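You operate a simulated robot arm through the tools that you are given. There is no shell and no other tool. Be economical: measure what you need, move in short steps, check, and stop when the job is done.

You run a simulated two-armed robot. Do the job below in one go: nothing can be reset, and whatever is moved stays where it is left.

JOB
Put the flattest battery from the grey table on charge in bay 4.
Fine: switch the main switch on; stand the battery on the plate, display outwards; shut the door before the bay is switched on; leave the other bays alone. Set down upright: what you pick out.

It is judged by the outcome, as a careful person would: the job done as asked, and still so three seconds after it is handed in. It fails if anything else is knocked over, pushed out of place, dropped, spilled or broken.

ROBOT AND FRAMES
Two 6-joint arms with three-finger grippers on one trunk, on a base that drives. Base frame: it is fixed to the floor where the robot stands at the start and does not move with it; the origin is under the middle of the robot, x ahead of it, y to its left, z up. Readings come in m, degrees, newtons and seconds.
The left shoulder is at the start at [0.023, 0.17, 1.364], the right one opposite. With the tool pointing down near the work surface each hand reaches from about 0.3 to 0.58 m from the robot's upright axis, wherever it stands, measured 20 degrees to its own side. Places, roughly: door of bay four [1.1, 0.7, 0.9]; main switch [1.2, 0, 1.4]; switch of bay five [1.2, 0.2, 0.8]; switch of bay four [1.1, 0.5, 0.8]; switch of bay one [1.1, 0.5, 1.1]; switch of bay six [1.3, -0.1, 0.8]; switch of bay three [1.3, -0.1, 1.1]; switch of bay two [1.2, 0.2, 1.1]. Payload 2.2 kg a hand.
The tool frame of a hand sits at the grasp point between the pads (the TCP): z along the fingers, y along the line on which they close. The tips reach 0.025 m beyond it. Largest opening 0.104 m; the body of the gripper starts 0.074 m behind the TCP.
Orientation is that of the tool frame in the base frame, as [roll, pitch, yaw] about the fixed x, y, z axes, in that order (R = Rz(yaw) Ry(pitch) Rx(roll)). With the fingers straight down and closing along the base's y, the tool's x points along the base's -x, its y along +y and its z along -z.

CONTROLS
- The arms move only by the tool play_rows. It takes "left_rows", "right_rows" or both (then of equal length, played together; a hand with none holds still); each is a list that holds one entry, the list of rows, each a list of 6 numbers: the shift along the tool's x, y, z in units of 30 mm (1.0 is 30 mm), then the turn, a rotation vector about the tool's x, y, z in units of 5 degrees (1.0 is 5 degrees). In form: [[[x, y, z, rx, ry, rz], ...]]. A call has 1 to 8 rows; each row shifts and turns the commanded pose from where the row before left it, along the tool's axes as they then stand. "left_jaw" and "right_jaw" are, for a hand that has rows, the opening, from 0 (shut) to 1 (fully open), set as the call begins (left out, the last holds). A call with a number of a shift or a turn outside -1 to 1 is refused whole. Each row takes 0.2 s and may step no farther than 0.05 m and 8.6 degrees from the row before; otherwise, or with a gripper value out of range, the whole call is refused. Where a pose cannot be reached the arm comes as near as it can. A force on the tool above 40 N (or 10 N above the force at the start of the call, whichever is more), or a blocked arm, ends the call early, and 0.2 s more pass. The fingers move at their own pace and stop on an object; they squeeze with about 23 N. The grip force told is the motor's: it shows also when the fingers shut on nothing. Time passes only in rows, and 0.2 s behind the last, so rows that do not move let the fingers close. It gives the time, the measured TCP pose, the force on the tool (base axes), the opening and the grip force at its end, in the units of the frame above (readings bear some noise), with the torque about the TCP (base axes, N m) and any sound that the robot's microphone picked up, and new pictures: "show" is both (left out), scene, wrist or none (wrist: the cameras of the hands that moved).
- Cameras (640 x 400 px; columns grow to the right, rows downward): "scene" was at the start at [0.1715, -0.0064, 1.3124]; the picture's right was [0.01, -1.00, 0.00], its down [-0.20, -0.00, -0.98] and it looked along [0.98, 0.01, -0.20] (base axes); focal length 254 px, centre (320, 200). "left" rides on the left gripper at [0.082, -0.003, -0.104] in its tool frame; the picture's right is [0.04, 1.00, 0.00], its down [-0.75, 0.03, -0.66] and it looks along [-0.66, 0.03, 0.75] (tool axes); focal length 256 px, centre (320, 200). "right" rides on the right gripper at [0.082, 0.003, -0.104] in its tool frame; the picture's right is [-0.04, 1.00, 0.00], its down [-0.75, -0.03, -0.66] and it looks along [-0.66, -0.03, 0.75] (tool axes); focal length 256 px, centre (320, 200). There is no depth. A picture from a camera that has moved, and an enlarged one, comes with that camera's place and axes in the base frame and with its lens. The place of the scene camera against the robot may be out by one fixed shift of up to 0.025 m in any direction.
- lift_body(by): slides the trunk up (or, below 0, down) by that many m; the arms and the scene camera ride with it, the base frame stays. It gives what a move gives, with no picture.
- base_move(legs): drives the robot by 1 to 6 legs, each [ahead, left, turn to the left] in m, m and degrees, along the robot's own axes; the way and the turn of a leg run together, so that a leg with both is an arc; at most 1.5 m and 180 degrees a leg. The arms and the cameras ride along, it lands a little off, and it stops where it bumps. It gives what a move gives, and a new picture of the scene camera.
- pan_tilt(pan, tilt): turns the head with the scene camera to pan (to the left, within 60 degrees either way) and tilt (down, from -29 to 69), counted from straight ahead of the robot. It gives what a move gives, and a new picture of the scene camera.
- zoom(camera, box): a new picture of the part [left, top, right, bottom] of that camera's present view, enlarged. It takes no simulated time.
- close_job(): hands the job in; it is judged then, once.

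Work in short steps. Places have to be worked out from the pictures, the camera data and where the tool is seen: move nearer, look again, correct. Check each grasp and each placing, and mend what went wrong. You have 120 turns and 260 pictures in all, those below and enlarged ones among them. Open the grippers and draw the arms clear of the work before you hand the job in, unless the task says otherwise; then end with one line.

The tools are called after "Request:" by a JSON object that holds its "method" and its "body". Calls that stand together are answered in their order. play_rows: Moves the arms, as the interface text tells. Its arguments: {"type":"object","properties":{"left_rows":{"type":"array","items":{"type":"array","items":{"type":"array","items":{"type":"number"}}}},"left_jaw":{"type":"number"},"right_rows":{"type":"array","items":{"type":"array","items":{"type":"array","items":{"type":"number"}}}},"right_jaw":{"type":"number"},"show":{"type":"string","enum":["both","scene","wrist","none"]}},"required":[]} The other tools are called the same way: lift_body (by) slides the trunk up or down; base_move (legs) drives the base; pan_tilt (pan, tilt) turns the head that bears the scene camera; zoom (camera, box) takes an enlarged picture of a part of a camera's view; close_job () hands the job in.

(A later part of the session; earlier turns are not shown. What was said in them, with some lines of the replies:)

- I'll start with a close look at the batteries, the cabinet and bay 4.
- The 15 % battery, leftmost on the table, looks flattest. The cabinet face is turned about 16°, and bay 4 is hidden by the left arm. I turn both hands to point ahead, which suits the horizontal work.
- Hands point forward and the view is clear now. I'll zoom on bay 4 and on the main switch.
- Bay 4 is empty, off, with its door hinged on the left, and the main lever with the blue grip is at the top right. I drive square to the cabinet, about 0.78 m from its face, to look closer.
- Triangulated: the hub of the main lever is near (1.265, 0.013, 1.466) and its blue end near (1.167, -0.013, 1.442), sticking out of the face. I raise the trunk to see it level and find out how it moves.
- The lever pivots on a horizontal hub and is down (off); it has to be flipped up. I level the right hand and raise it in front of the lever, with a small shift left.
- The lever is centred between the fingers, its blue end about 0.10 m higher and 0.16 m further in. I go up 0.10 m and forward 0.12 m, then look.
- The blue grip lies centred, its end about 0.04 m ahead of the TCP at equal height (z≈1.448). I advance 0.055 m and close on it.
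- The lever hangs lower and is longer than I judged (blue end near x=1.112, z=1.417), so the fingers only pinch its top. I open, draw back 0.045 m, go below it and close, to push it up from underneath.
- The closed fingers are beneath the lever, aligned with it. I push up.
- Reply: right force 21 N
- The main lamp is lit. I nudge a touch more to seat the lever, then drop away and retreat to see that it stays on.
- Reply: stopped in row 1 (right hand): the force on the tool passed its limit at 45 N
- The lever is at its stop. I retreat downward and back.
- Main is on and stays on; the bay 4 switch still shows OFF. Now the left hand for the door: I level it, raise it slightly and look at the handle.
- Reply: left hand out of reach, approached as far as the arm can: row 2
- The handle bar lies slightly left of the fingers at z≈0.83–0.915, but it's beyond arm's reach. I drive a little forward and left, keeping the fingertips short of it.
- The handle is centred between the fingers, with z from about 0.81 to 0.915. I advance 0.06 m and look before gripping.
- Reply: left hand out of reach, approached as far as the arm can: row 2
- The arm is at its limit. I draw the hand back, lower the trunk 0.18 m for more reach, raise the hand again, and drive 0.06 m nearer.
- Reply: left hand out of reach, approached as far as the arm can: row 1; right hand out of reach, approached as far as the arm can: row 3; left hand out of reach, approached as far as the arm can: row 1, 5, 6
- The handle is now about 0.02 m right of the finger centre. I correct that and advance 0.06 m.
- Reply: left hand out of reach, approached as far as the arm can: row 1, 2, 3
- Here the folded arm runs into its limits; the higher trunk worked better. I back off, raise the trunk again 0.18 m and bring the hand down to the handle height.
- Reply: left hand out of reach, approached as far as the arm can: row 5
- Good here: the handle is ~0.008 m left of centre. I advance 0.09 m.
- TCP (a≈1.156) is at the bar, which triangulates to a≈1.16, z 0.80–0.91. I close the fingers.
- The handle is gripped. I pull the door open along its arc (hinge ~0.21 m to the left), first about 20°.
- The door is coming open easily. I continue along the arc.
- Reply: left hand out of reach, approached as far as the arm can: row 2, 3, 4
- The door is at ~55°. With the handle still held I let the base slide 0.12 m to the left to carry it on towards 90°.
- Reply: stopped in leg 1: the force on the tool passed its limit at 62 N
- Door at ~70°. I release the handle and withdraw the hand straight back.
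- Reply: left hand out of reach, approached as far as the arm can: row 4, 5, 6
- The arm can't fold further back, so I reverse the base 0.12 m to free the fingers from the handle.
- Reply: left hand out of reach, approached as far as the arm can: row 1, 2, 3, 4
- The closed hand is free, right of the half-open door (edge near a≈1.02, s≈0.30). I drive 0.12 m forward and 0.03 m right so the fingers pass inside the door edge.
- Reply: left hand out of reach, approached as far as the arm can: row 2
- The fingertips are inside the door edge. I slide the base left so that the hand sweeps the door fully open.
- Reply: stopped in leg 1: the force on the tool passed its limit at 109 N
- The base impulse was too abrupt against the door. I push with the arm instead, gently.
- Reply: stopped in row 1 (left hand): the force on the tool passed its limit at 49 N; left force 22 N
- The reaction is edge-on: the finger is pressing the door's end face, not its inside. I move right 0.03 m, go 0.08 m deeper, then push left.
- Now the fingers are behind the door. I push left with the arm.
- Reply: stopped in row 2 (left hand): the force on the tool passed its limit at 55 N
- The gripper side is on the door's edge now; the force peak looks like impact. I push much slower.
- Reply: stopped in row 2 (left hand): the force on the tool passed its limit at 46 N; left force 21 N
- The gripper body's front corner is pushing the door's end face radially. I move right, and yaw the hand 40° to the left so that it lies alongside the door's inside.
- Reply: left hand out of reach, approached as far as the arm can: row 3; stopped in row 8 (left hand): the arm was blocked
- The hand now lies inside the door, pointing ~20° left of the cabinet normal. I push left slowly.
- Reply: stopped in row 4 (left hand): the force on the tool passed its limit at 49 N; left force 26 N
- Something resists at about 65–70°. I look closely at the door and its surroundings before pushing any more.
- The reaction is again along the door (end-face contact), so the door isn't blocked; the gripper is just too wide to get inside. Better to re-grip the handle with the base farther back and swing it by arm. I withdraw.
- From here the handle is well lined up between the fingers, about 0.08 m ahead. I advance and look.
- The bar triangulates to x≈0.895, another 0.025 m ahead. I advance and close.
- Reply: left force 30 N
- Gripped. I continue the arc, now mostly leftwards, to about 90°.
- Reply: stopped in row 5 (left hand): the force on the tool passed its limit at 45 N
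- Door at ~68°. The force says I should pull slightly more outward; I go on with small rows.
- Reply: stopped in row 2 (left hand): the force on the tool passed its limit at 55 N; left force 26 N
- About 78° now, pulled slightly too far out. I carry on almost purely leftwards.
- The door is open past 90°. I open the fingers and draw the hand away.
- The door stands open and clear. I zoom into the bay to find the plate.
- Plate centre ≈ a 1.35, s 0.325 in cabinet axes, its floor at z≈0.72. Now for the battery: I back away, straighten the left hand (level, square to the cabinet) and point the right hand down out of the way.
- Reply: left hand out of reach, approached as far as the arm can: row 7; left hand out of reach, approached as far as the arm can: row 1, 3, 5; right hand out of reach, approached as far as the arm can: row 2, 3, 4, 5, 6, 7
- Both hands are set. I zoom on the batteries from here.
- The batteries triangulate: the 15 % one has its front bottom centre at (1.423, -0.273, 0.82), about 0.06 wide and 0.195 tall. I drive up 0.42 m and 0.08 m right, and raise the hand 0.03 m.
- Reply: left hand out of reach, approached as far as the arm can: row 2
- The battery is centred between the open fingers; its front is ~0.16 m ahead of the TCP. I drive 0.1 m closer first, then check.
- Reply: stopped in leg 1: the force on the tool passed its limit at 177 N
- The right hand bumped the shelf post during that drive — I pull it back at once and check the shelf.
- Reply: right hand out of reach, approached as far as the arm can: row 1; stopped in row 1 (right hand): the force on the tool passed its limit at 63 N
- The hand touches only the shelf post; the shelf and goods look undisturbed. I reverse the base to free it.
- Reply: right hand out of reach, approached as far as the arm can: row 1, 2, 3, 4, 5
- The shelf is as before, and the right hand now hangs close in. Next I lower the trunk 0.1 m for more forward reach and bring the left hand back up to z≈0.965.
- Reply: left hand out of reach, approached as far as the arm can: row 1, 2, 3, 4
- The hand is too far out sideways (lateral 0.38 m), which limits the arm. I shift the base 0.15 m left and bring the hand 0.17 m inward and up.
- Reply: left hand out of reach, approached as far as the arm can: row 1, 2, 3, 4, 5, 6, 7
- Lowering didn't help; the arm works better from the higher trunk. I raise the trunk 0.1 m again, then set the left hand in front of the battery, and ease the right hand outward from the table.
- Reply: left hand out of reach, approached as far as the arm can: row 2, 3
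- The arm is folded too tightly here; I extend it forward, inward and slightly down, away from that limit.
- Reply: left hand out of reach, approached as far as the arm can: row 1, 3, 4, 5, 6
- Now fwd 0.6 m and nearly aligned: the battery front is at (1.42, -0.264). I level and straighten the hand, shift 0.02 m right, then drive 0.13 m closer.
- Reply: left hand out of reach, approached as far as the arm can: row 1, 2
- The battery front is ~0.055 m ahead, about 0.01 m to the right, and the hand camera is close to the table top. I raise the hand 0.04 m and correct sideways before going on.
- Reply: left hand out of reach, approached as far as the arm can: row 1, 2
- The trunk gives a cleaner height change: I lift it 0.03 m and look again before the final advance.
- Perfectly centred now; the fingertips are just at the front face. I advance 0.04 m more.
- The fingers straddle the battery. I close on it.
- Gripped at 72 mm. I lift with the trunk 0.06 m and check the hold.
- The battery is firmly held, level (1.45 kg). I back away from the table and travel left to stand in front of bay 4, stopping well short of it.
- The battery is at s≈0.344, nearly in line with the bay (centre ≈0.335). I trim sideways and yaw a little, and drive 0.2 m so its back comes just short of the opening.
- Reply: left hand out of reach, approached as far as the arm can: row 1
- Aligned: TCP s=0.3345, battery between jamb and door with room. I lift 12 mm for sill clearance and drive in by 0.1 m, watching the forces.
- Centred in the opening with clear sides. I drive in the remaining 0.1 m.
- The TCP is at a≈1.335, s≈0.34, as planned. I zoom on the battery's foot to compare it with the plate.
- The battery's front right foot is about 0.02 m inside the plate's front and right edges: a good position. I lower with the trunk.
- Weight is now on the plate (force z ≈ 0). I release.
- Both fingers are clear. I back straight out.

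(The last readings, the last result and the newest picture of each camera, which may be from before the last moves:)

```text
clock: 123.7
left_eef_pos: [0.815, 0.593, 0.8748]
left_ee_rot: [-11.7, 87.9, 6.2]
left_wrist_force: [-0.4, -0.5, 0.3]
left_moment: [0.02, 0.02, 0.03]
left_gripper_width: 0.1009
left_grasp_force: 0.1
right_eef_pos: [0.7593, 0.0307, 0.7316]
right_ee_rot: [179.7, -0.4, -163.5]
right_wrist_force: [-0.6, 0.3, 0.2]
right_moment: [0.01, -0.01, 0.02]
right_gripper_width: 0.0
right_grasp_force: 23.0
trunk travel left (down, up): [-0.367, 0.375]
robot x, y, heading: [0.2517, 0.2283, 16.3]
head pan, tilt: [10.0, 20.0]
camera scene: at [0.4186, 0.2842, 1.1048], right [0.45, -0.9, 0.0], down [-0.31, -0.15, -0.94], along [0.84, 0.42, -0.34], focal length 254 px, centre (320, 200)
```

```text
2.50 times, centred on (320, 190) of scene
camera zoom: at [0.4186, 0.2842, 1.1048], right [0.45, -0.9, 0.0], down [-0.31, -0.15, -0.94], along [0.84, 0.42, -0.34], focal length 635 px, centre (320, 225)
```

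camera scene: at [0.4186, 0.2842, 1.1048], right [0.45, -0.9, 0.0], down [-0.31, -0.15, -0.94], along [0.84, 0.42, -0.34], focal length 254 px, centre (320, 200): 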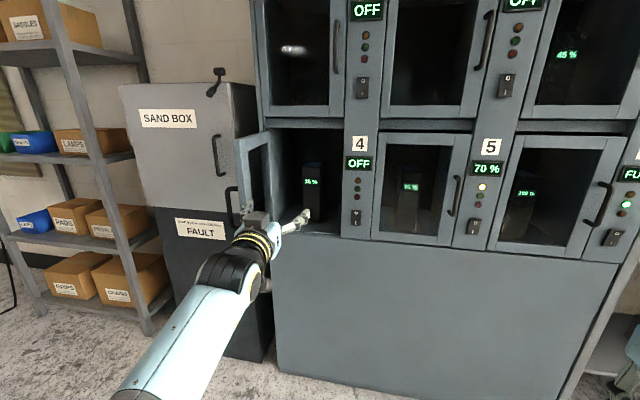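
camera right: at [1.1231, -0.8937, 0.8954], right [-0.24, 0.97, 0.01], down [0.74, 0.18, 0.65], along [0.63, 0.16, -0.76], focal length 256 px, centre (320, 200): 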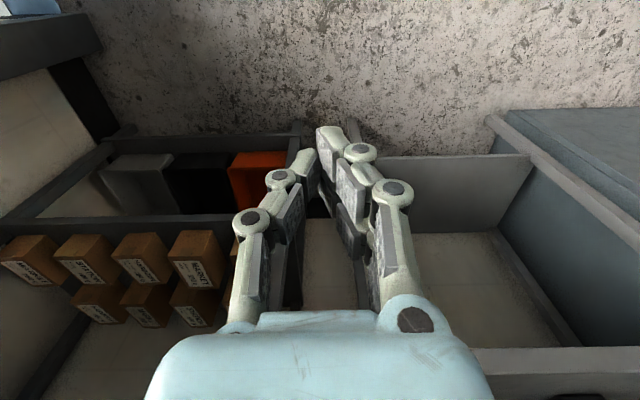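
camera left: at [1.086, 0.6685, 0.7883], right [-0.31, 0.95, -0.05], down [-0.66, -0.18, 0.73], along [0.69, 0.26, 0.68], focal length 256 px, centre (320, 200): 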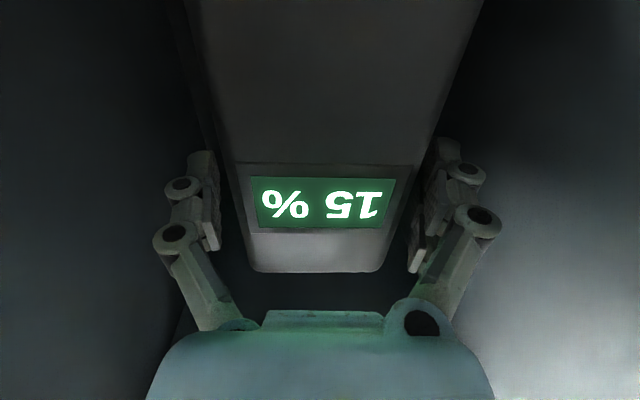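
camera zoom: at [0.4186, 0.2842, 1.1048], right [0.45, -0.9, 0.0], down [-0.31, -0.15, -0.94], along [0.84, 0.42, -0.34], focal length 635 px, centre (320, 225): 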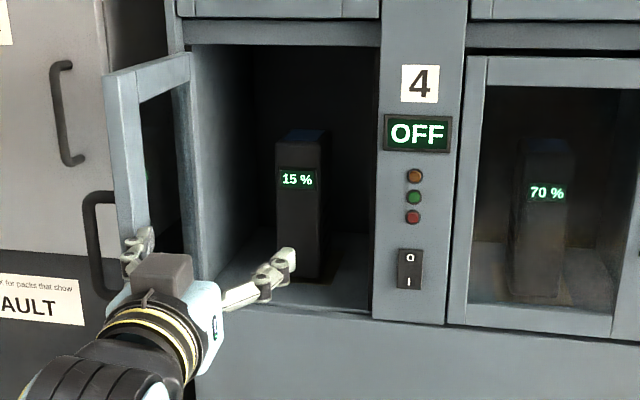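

The battery stands upright on the plate, display outwards, like its neighbour. Now the door: I back off, go left around its edge and come up on its outer side with the fingers closed.

Request:
{"method": "base_move", "body": {"legs": [[-0.1, 0, 0], [0, 0.33, 0], [0.13, 0, 0]]}}

Request:
{"method": "play_rows", "body": {"left_rows": [[[0, 0, 0, 0, 0, 0], [0, 0, 0, 0, 0, 0], [0, 0, 0, 0, 0, 0], [0, 0, 0, 0, 0, 0]]], "left_jaw": 0, "show": "both"}}

```text
clock: 127.5
left_eef_pos: [0.7507, 0.9229, 0.8731]
left_ee_rot: [-12.0, 88.0, 6.2]
left_wrist_force: [-0.1, 1.1, -0.6]
left_moment: [0.06, -0.02, 0.03]
left_gripper_width: 0.1009
left_grasp_force: 0.1
right_eef_pos: [0.6961, 0.3587, 0.7308]
right_ee_rot: [179.6, -0.6, -163.4]
right_wrist_force: [0.5, 0.7, -0.4]
right_moment: [-0.01, 0.01, -0.04]
right_gripper_width: 0.0002
right_grasp_force: 22.9
trunk travel left (down, up): [-0.367, 0.375]
robot x, y, heading: [0.19, 0.5531, 16.6]
head pan, tilt: [10.0, 20.0]
camera scene: at [0.3553, 0.6115, 1.1044], right [0.45, -0.89, 0.0], down [-0.31, -0.15, -0.94], along [0.84, 0.42, -0.34], focal length 254 px, centre (320, 200)
```

scene: 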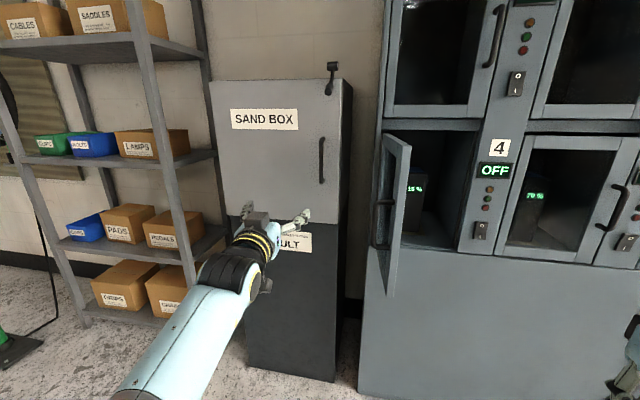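

```text
clock: 128.5
left_eef_pos: [0.7497, 0.9227, 0.8736]
left_ee_rot: [-11.7, 88.1, 6.4]
left_wrist_force: [0.1, 0.5, -0.8]
left_moment: [-0.03, 0.02, 0.01]
left_gripper_width: 0.0
left_grasp_force: 22.9
right_eef_pos: [0.696, 0.3592, 0.7307]
right_ee_rot: [179.7, -0.5, -163.4]
right_wrist_force: [0.7, 0.0, -0.5]
right_moment: [-0.01, -0.02, -0.02]
right_gripper_width: 0.0
right_grasp_force: 22.8
trunk travel left (down, up): [-0.367, 0.375]
robot x, y, heading: [0.1898, 0.5545, 16.7]
head pan, tilt: [10.0, 20.0]
camera scene: at [0.3543, 0.6113, 1.1046], right [0.45, -0.89, 0.0], down [-0.31, -0.15, -0.94], along [0.84, 0.42, -0.34], focal length 254 px, centre (320, 200)
camera left: at [0.6542, 0.8868, 0.7883], right [-0.31, 0.95, -0.05], down [-0.66, -0.18, 0.73], along [0.69, 0.26, 0.68], focal length 256 px, centre (320, 200)
```

scene: 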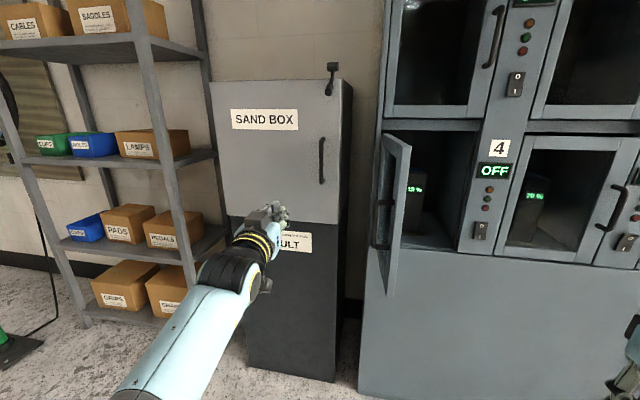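
left: 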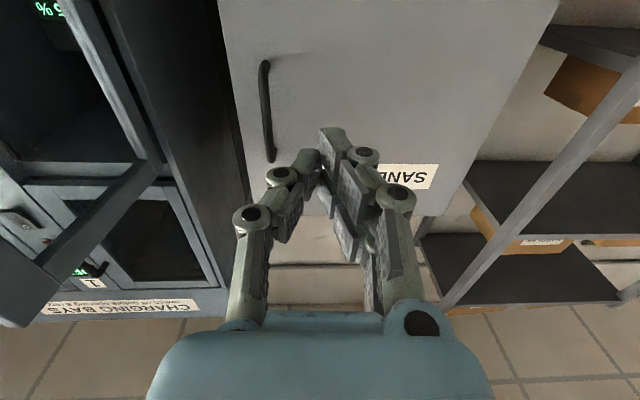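

The door stands at about 83° with its handle near s≈0.46. I shift the base 0.09 m right to come alongside it, then push right with the arm.

Request:
{"method": "base_move", "body": {"legs": [[0.03, -0.09, 0]]}}

Request:
{"method": "play_rows", "body": {"left_rows": [[[0, -0.6, 0, 0, 0, 0], [0, -0.6, 0, 0, 0, 0], [0, -0.6, 0, 0, 0, 0], [0, -0.6, 0, 0, 0, 0], [0, -0.6, 0, 0, 0, 0], [0, -0.6, 0, 0, 0, 0], [0, -0.6, 0, 0, 0, 0], [0, -0.6, 0, 0, 0, 0]]], "show": "both"}}

```text
clock: 129.7
left_eef_pos: [0.8048, 0.8435, 0.8736]
left_ee_rot: [-10.3, 88.1, 7.8]
left_wrist_force: [1.3, -0.2, -0.1]
left_moment: [-0.04, -0.02, 0.07]
left_gripper_width: 0.0
left_grasp_force: 22.8
right_eef_pos: [0.7496, 0.2784, 0.7307]
right_ee_rot: [179.7, -0.5, -163.4]
right_wrist_force: [0.8, 0.3, 0.3]
right_moment: [0.04, 0.04, 0.01]
right_gripper_width: 0.0
right_grasp_force: 23.1
trunk travel left (down, up): [-0.367, 0.375]
robot x, y, heading: [0.2503, 0.4773, 16.7]
head pan, tilt: [10.0, 20.0]
camera scene: at [0.4097, 0.532, 1.1046], right [0.45, -0.89, 0.0], down [-0.31, -0.15, -0.94], along [0.84, 0.42, -0.34], focal length 254 px, centre (320, 200)
```

scene: 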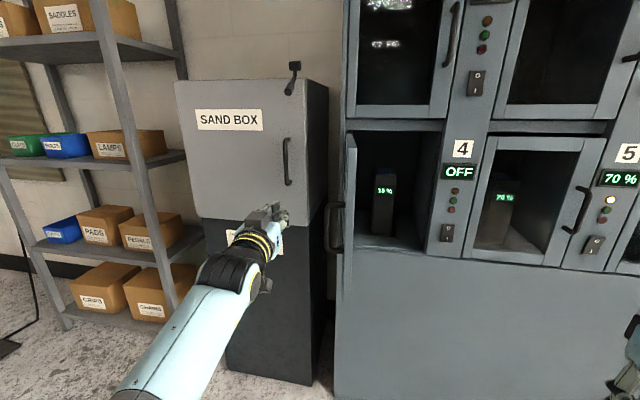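

```text
clock: 130.7
left_eef_pos: [0.8076, 0.8402, 0.8553]
left_ee_rot: [77.6, 80.9, 96.9]
left_wrist_force: [0.0, 0.1, 0.3]
left_moment: [0.0, 0.02, -0.02]
left_gripper_width: 0.0
left_grasp_force: 23.4
right_eef_pos: [0.75, 0.281, 0.7302]
right_ee_rot: [179.7, -0.5, -163.4]
right_wrist_force: [0.3, -0.1, -0.7]
right_moment: [0.01, -0.01, 0.0]
right_gripper_width: 0.0
right_grasp_force: 23.3
trunk travel left (down, up): [-0.367, 0.375]
robot x, y, heading: [0.2473, 0.4746, 16.5]
head pan, tilt: [10.0, 20.0]
stopped in row 5 (left hand): the arm was blocked; the commanded pose is now the measured one
camera scene: at [0.4091, 0.5329, 1.1046], right [0.45, -0.89, 0.0], down [-0.31, -0.15, -0.94], along [0.84, 0.42, -0.34], focal length 254 px, centre (320, 200)
camera left: at [0.7078, 0.8146, 0.7707], right [-0.33, 0.94, 0.11], down [-0.62, -0.3, 0.73], along [0.72, 0.17, 0.68], focal length 256 px, centre (320, 200)
```

scene: 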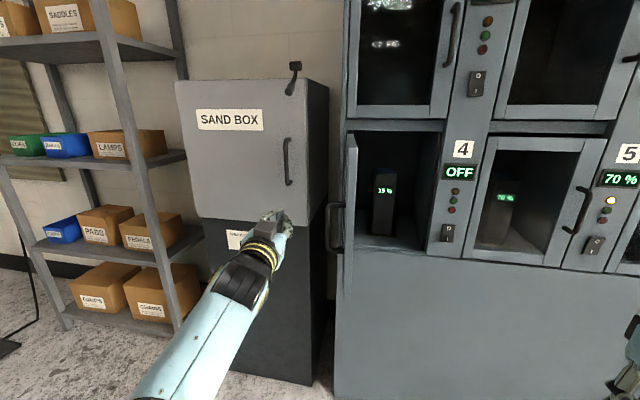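
left: 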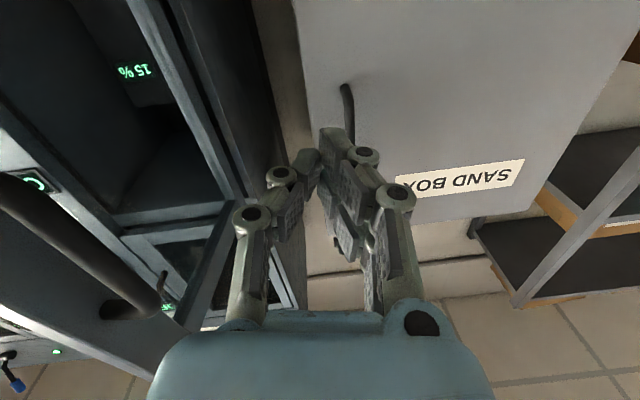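

The arm can't go further inward, so I let the base do the sideways push in small steps.

Request:
{"method": "base_move", "body": {"legs": [[0, -0.08, 0], [0, -0.05, 0], [0, -0.05, 0]]}}

```text
clock: 132.8
left_eef_pos: [0.8599, 0.6657, 0.8547]
left_ee_rot: [78.0, 80.9, 97.1]
left_wrist_force: [0.5, -0.8, 0.6]
left_moment: [-0.03, 0.01, 0.05]
left_gripper_width: 0.0
left_grasp_force: 22.8
right_eef_pos: [0.8025, 0.1062, 0.7316]
right_ee_rot: [179.6, -0.5, -163.4]
right_wrist_force: [-0.8, -0.8, 0.8]
right_moment: [0.04, -0.03, -0.03]
right_gripper_width: 0.0001
right_grasp_force: 22.5
trunk travel left (down, up): [-0.367, 0.375]
robot x, y, heading: [0.2999, 0.3051, 16.7]
head pan, tilt: [10.0, 20.0]
camera scene: at [0.461, 0.3592, 1.1046], right [0.45, -0.89, 0.0], down [-0.31, -0.15, -0.94], along [0.84, 0.42, -0.34], focal length 254 px, centre (320, 200)
```

scene: 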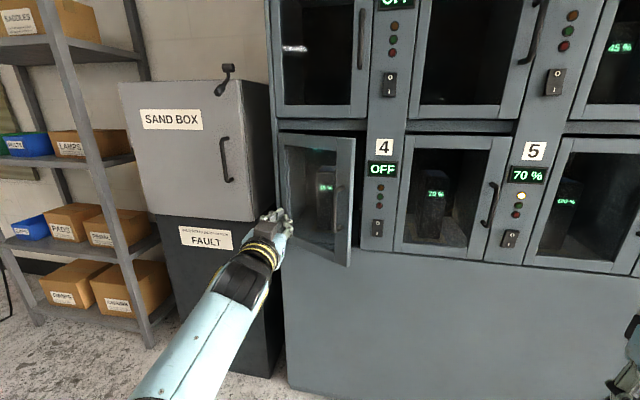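

The door swung round to about 25° open. Now I move right to bring the closed fingers in front of the handle, ready to push it shut.

Request:
{"method": "base_move", "body": {"legs": [[-0.04, 0, 0], [0, -0.135, 0]]}}

Request:
{"method": "zoom", "body": {"camera": "left", "box": [0, 0, 640, 400]}}

```text
clock: 134.6
left_eef_pos: [0.8595, 0.5237, 0.8548]
left_ee_rot: [78.0, 80.8, 97.1]
left_wrist_force: [0.5, 0.1, 0.1]
left_moment: [0.02, -0.02, 0.03]
left_gripper_width: 0.0
left_grasp_force: 22.9
right_eef_pos: [0.8027, -0.0355, 0.7301]
right_ee_rot: [179.7, -0.6, -163.3]
right_wrist_force: [0.5, -0.7, 0.0]
right_moment: [0.0, -0.03, 0.02]
right_gripper_width: 0.0001
right_grasp_force: 22.8
trunk travel left (down, up): [-0.367, 0.375]
robot x, y, heading: [0.3006, 0.162, 16.6]
head pan, tilt: [10.0, 20.0]
camera scene: at [0.4616, 0.2179, 1.1046], right [0.45, -0.89, 0.0], down [-0.31, -0.15, -0.94], along [0.84, 0.42, -0.34], focal length 254 px, centre (320, 200)
```

scene: 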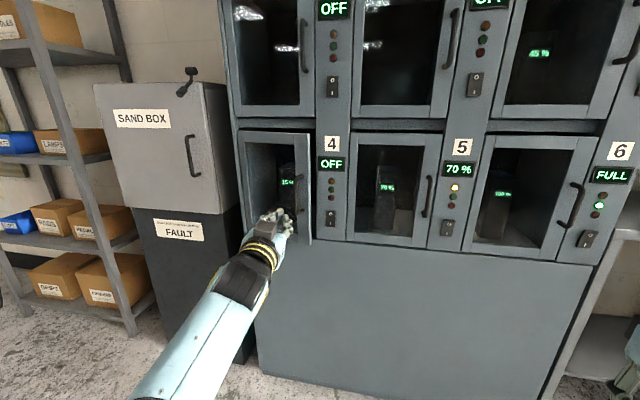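

```text
1.00 times, centred on (320, 200) of left (not enlarged: the box is as wide or as high as the picture)
camera zoom: at [0.7604, 0.4995, 0.7707], right [-0.33, 0.94, 0.12], down [-0.62, -0.3, 0.73], along [0.72, 0.17, 0.68], focal length 256 px, centre (320, 200)
```

zoom: 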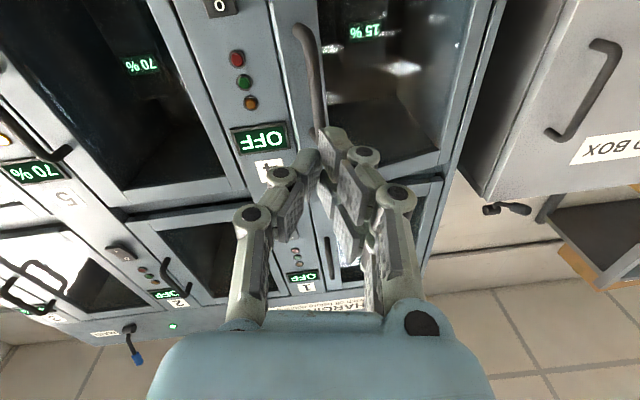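

The fingertips are in line with the handle. I push the door shut by driving forward in short legs.

Request:
{"method": "base_move", "body": {"legs": [[0.1, 0, 0], [0.04, 0, 0], [0.03, 0, 0]]}}

Request:
{"method": "zoom", "body": {"camera": "left", "box": [0, 0, 640, 400]}}

```text
clock: 136.7
left_eef_pos: [1.013, 0.5718, 0.8565]
left_ee_rot: [75.6, 80.9, 95.0]
left_wrist_force: [-5.9, 0.9, 1.5]
left_moment: [-0.03, -0.05, -0.03]
left_gripper_width: 0.0
left_grasp_force: 22.9
right_eef_pos: [0.9574, 0.0132, 0.7312]
right_ee_rot: [179.6, -0.5, -163.5]
right_wrist_force: [-0.4, -0.1, -0.7]
right_moment: [0.01, 0.03, 0.01]
right_gripper_width: 0.0001
right_grasp_force: 22.9
trunk travel left (down, up): [-0.367, 0.375]
robot x, y, heading: [0.4552, 0.2089, 16.6]
head pan, tilt: [10.0, 20.0]
stopped in leg 3: the force on the tool passed its limit at 179 N (the readings are from after the stop); the commanded pose is now the measured one
camera scene: at [0.6167, 0.2655, 1.1047], right [0.45, -0.89, 0.0], down [-0.31, -0.15, -0.94], along [0.84, 0.42, -0.34], focal length 254 px, centre (320, 200)
```

scene: 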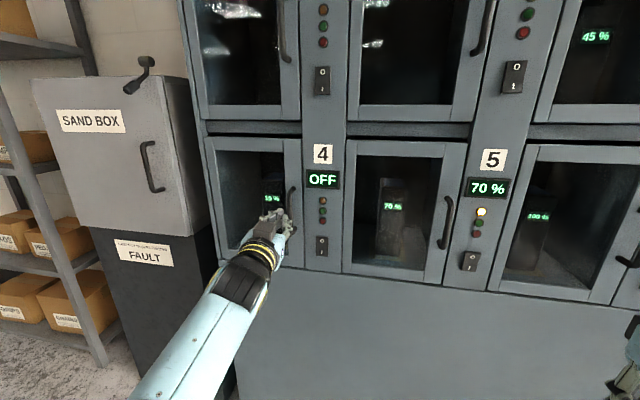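

```text
1.00 times, centred on (320, 200) of left (not enlarged: the box is as wide or as high as the picture)
camera zoom: at [0.9139, 0.5472, 0.7709], right [-0.33, 0.94, 0.11], down [-0.62, -0.3, 0.72], along [0.71, 0.17, 0.68], focal length 256 px, centre (320, 200)
```

zoom: 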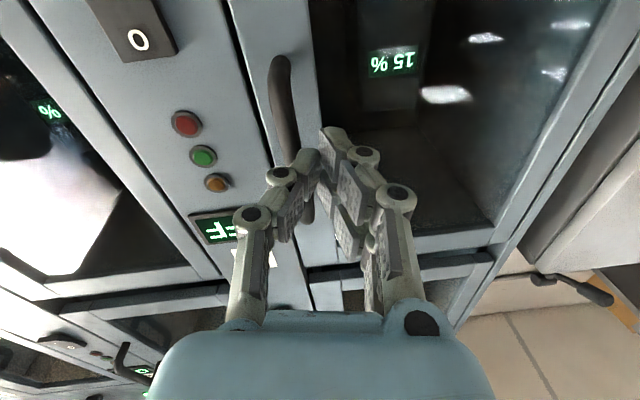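

The door met its stop. I zoom in to check that it's flush and that the battery still stands.

Request:
{"method": "zoom", "body": {"camera": "scene", "box": [190, 120, 360, 290]}}

```text
2.35 times, centred on (275, 205) of scene
camera zoom: at [0.6167, 0.2655, 1.1047], right [0.45, -0.89, 0.0], down [-0.31, -0.15, -0.94], along [0.84, 0.42, -0.34], focal length 598 px, centre (426, 188)
```

zoom: 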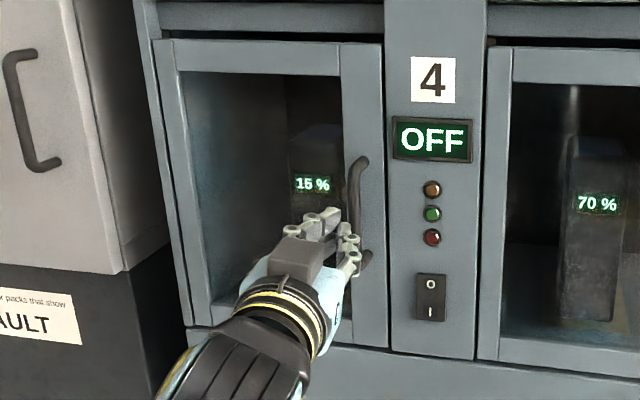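

The door is flush and the battery upright. Next the bay switch: its lower half "I" is near s≈0.170, z≈0.757. I back off, lower the trunk 0.1 m and shift right 0.09 m.

Request:
{"method": "base_move", "body": {"legs": [[-0.07, 0, 0], [0, -0.09, 0]]}}

Request:
{"method": "lift_body", "body": {"by": -0.098}}

Request:
{"method": "zoom", "body": {"camera": "left", "box": [0, 0, 640, 400]}}

Request:
{"method": "zoom", "body": {"camera": "scene", "box": [190, 80, 430, 300]}}

```text
clock: 138.4
left_eef_pos: [0.9725, 0.4648, 0.8564]
left_ee_rot: [76.0, 80.8, 95.3]
left_wrist_force: [0.5, -0.9, 0.4]
left_moment: [0.01, 0.03, 0.06]
left_gripper_width: 0.0
left_grasp_force: 23.1
right_eef_pos: [0.918, -0.0953, 0.7302]
right_ee_rot: [179.7, -0.5, -163.4]
right_wrist_force: [-0.3, 0.1, -0.1]
right_moment: [0.04, 0.03, -0.01]
right_gripper_width: 0.0002
right_grasp_force: 23.2
trunk travel left (down, up): [-0.367, 0.375]
robot x, y, heading: [0.4123, 0.1023, 16.6]
head pan, tilt: [10.0, 20.0]
camera scene: at [0.577, 0.1573, 1.1046], right [0.45, -0.89, 0.0], down [-0.31, -0.15, -0.94], along [0.84, 0.42, -0.34], focal length 254 px, centre (320, 200)
```

scene: 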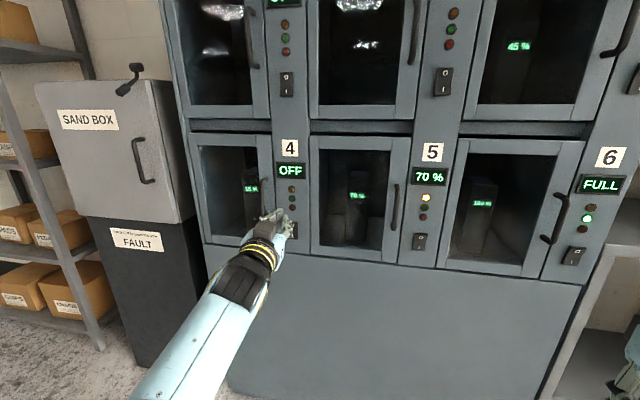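

```text
clock: 139.7
left_eef_pos: [0.9709, 0.4671, 0.756]
left_ee_rot: [77.6, 80.5, 96.7]
left_wrist_force: [-0.3, -0.3, 1.0]
left_moment: [0.02, 0.03, 0.0]
left_gripper_width: 0.0003
left_grasp_force: 22.7
right_eef_pos: [0.9175, -0.095, 0.6348]
right_ee_rot: [179.7, -0.5, -163.5]
right_wrist_force: [0.9, 0.9, 0.0]
right_moment: [0.02, -0.03, 0.01]
right_gripper_width: 0.0
right_grasp_force: 23.1
trunk travel left (down, up): [-0.269, 0.473]
robot x, y, heading: [0.4133, 0.1013, 16.8]
head pan, tilt: [10.0, 20.0]
```

```text
1.00 times, centred on (320, 200) of left (not enlarged: the box is as wide or as high as the picture)
camera zoom: at [0.8713, 0.4432, 0.6708], right [-0.33, 0.94, 0.12], down [-0.62, -0.31, 0.72], along [0.72, 0.16, 0.68], focal length 256 px, centre (320, 200)
```

zoom: 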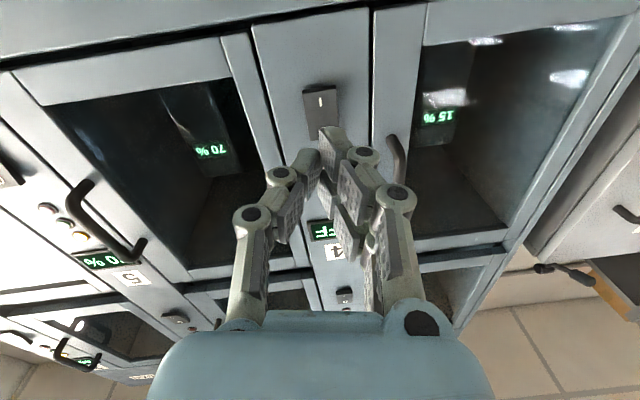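

```text
1.82 times, centred on (310, 190) of scene
camera zoom: at [0.5818, 0.1599, 1.0032], right [0.45, -0.89, 0.0], down [-0.31, -0.15, -0.94], along [0.84, 0.42, -0.34], focal length 462 px, centre (338, 218)
```

zoom: 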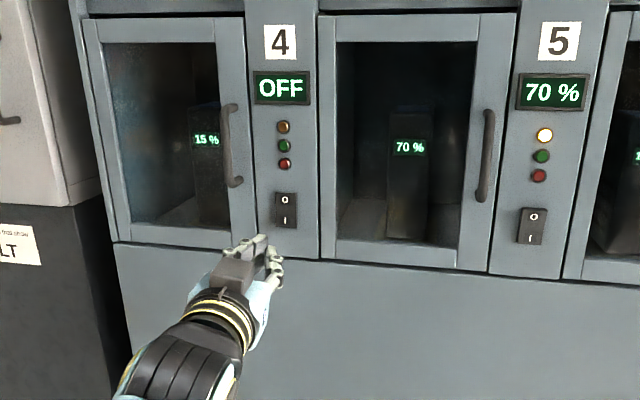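

The "I" lies at s≈0.176, z≈0.766 by the wrist view; the fingers are at 0.172, 0.756. I raise 8 mm, drive 0.085 m closer, then press gently by arm.

Request:
{"method": "lift_body", "body": {"by": 0.008}}

Request:
{"method": "base_move", "body": {"legs": [[0.085, 0.003, 0]]}}

Request:
{"method": "zoom", "body": {"camera": "left", "box": [0, 0, 640, 400]}}

```text
clock: 140.3
left_eef_pos: [0.9717, 0.4665, 0.7657]
left_ee_rot: [76.8, 80.4, 95.9]
left_wrist_force: [-0.5, 0.5, 0.3]
left_moment: [-0.01, 0.0, 0.01]
left_gripper_width: 0.0001
left_grasp_force: 23.1
right_eef_pos: [0.9175, -0.095, 0.6409]
right_ee_rot: [179.7, -0.5, -163.4]
right_wrist_force: [0.5, 0.2, -0.3]
right_moment: [0.02, -0.02, 0.01]
right_gripper_width: 0.0
right_grasp_force: 23.1
trunk travel left (down, up): [-0.277, 0.465]
robot x, y, heading: [0.414, 0.1039, 16.8]
head pan, tilt: [10.0, 20.0]
```

```text
clock: 141.4
left_eef_pos: [1.0542, 0.4934, 0.7662]
left_ee_rot: [76.5, 80.4, 95.7]
left_wrist_force: [0.1, 0.3, -0.2]
left_moment: [0.03, 0.0, 0.01]
left_gripper_width: 0.0
left_grasp_force: 22.9
right_eef_pos: [0.9978, -0.0669, 0.641]
right_ee_rot: [179.8, -0.6, -163.3]
right_wrist_force: [1.1, -0.1, -0.4]
right_moment: [0.0, 0.02, 0.0]
right_gripper_width: 0.0001
right_grasp_force: 23.4
trunk travel left (down, up): [-0.277, 0.465]
robot x, y, heading: [0.4943, 0.1298, 16.7]
head pan, tilt: [10.0, 20.0]
camera scene: at [0.6623, 0.187, 1.0112], right [0.45, -0.89, 0.0], down [-0.31, -0.15, -0.94], along [0.84, 0.42, -0.34], focal length 254 px, centre (320, 200)
```

scene: 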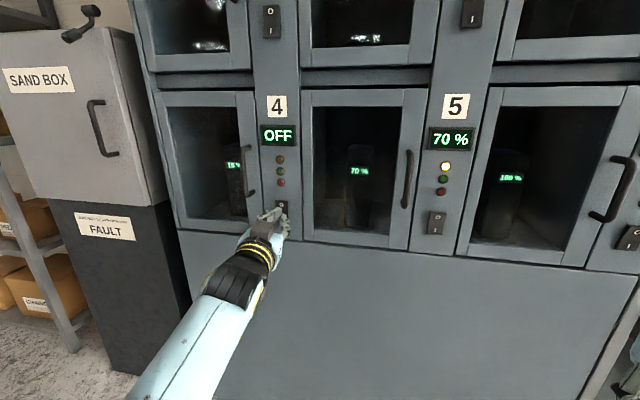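

```text
1.00 times, centred on (320, 200) of left (not enlarged: the box is as wide or as high as the picture)
camera zoom: at [0.9541, 0.4705, 0.6802], right [-0.33, 0.94, 0.12], down [-0.62, -0.31, 0.72], along [0.72, 0.16, 0.68], focal length 256 px, centre (320, 200)
```

zoom: 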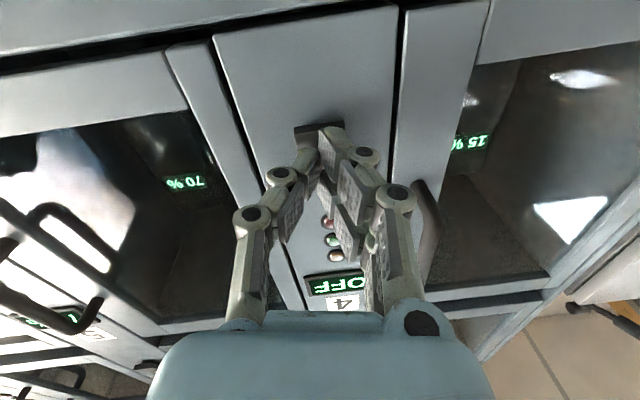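

The fingertips are just in front of the lower half. I press with small arm rows.

Request:
{"method": "play_rows", "body": {"left_rows": [[[0, 0, 0.3, 0, 0, 0], [0, 0, 0.3, 0, 0, 0], [0, 0, 0.3, 0, 0, 0], [0, 0, 0.2, 0, 0, 0]]], "show": "both"}}

```text
clock: 142.0
left_eef_pos: [1.0642, 0.4971, 0.7656]
left_ee_rot: [76.1, 80.3, 95.2]
left_wrist_force: [-23.9, -10.4, 6.4]
left_moment: [0.17, -0.43, -0.22]
left_gripper_width: 0.006
left_grasp_force: 28.4
right_eef_pos: [0.9951, -0.0677, 0.6416]
right_ee_rot: [179.7, -0.3, -163.3]
right_wrist_force: [0.1, 0.6, 0.2]
right_moment: [-0.01, 0.0, -0.02]
right_gripper_width: 0.0
right_grasp_force: 23.2
trunk travel left (down, up): [-0.277, 0.465]
robot x, y, heading: [0.4934, 0.1317, 16.8]
head pan, tilt: [10.0, 20.0]
heard: click
stopped in row 3 (left hand): the force on the tool passed its limit at 53 N (the readings are from after the stop); the commanded pose is now the measured one
camera scene: at [0.6581, 0.1852, 1.0121], right [0.45, -0.89, 0.0], down [-0.3, -0.15, -0.94], along [0.84, 0.42, -0.34], focal length 254 px, centre (320, 200)
camera left: at [0.9643, 0.4736, 0.6803], right [-0.33, 0.94, 0.12], down [-0.62, -0.31, 0.72], along [0.71, 0.16, 0.68], focal length 256 px, centre (320, 200)
```

scene: 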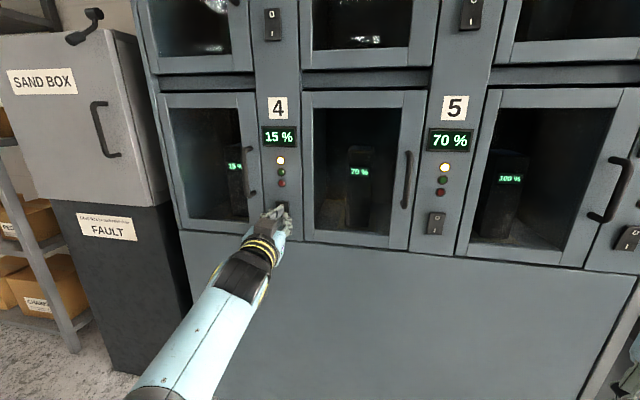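
left: 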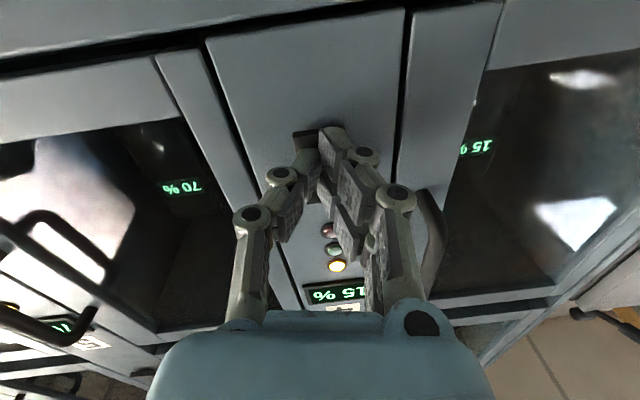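

It clicked: bay 4 now shows 15 % with its amber charging lamp lit. I back away straight, open the grippers and make a last check.

Request:
{"method": "base_move", "body": {"legs": [[-0.12, 0, 0], [-0.35, 0, 0]]}}

Request:
{"method": "play_rows", "body": {"left_rows": [[[0, 0, 0, 0, 0, 0], [0, 0, 0, 0, 0, 0], [0, 0, 0, 0, 0, 0], [0, 0, 0, 0, 0, 0]]], "right_rows": [[[0, 0, 0, 0, 0, 0], [0, 0, 0, 0, 0, 0], [0, 0, 0, 0, 0, 0], [0, 0, 0, 0, 0, 0]]], "left_jaw": 0.8, "right_jaw": 0.8, "show": "none"}}

Request:
{"method": "pan_tilt", "body": {"pan": -5, "tilt": 5}}

Request:
{"method": "zoom", "body": {"camera": "scene", "box": [100, 120, 400, 320]}}

```text
clock: 145.1
left_eef_pos: [0.6162, 0.3627, 0.7635]
left_ee_rot: [77.7, 80.5, 96.8]
left_wrist_force: [-0.7, -0.5, -0.6]
left_moment: [-0.02, 0.0, 0.02]
left_gripper_width: 0.0
left_grasp_force: 28.8
right_eef_pos: [0.5456, -0.2028, 0.6421]
right_ee_rot: [179.7, -0.5, -163.5]
right_wrist_force: [0.5, 0.3, -0.4]
right_moment: [-0.03, 0.02, 0.01]
right_gripper_width: 0.0
right_grasp_force: 22.5
trunk travel left (down, up): [-0.277, 0.465]
robot x, y, heading: [0.04, -0.0055, 16.5]
head pan, tilt: [10.0, 20.0]
camera scene: at [0.2103, 0.0518, 1.0114], right [0.45, -0.9, 0.0], down [-0.31, -0.15, -0.94], along [0.84, 0.42, -0.34], focal length 254 px, centre (320, 200)
```

scene: 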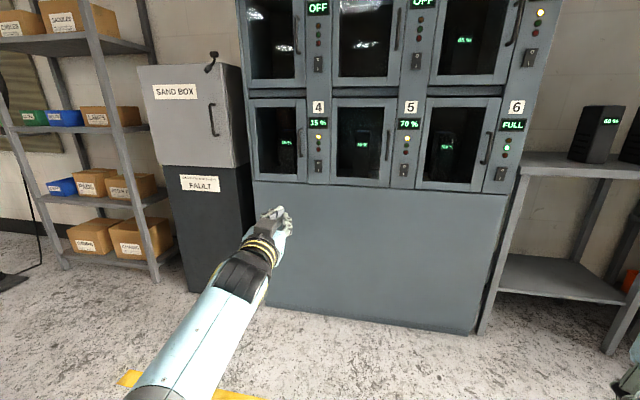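

```text
clock: 146.1
left_eef_pos: [0.6164, 0.3617, 0.7627]
left_ee_rot: [78.0, 80.6, 96.8]
left_wrist_force: [0.0, -0.1, 0.7]
left_moment: [0.0, -0.04, 0.0]
left_gripper_width: 0.0834
left_grasp_force: 0.0
right_eef_pos: [0.5453, -0.2028, 0.6414]
right_ee_rot: [179.8, -0.5, -163.6]
right_wrist_force: [-0.6, -0.7, -0.1]
right_moment: [0.03, -0.01, -0.01]
right_gripper_width: 0.0833
right_grasp_force: 0.1
trunk travel left (down, up): [-0.277, 0.465]
robot x, y, heading: [0.0435, -0.0074, 16.7]
head pan, tilt: [10.0, 20.0]
```

```text
clock: 146.9
left_eef_pos: [0.6168, 0.363, 0.7624]
left_ee_rot: [78.0, 80.5, 96.9]
left_wrist_force: [0.2, 0.1, 0.4]
left_moment: [-0.02, 0.01, 0.01]
left_gripper_width: 0.083
left_grasp_force: 0.1
right_eef_pos: [0.5456, -0.2026, 0.6411]
right_ee_rot: [179.7, -0.5, -163.7]
right_wrist_force: [0.8, 0.7, -0.3]
right_moment: [-0.05, 0.0, 0.01]
right_gripper_width: 0.0835
right_grasp_force: 0.1
trunk travel left (down, up): [-0.277, 0.465]
robot x, y, heading: [0.0426, -0.0082, 16.3]
head pan, tilt: [-5.0, 5.0]
camera scene: at [0.2172, 0.0287, 1.0356], right [0.2, -0.98, 0.0], down [-0.09, -0.02, -1.0], along [0.98, 0.2, -0.09], focal length 254 px, centre (320, 200)
```

scene: 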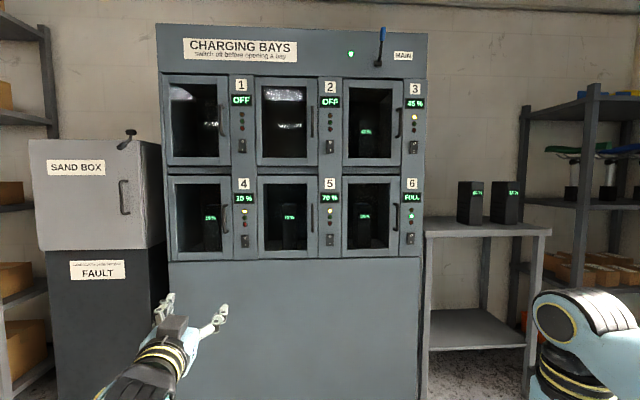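

```text
2.00 times, centred on (250, 220) of scene
camera zoom: at [0.2172, 0.0287, 1.0356], right [0.2, -0.98, 0.0], down [-0.09, -0.02, -1.0], along [0.98, 0.2, -0.09], focal length 508 px, centre (460, 160)
```

zoom: 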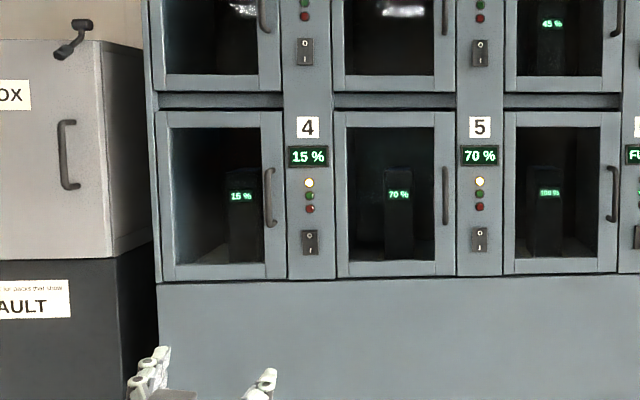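

Bay 4 is shut, on and charging at 15 %; the main lever is up, the other bays and batteries are unchanged, and the arms are clear. I hand the job in.

Request:
{"method": "close_job", "body": {}}

```text
The job is handed in.
```

The 15 % battery is standing upright on the plate in bay 4, display outwards, and charging. The main switch is on, and the door was shut before I switched the bay on. I left the other bays alone; while I was driving, the right hand bumped the shelf post by the table, and nothing there looked moved afterwards.
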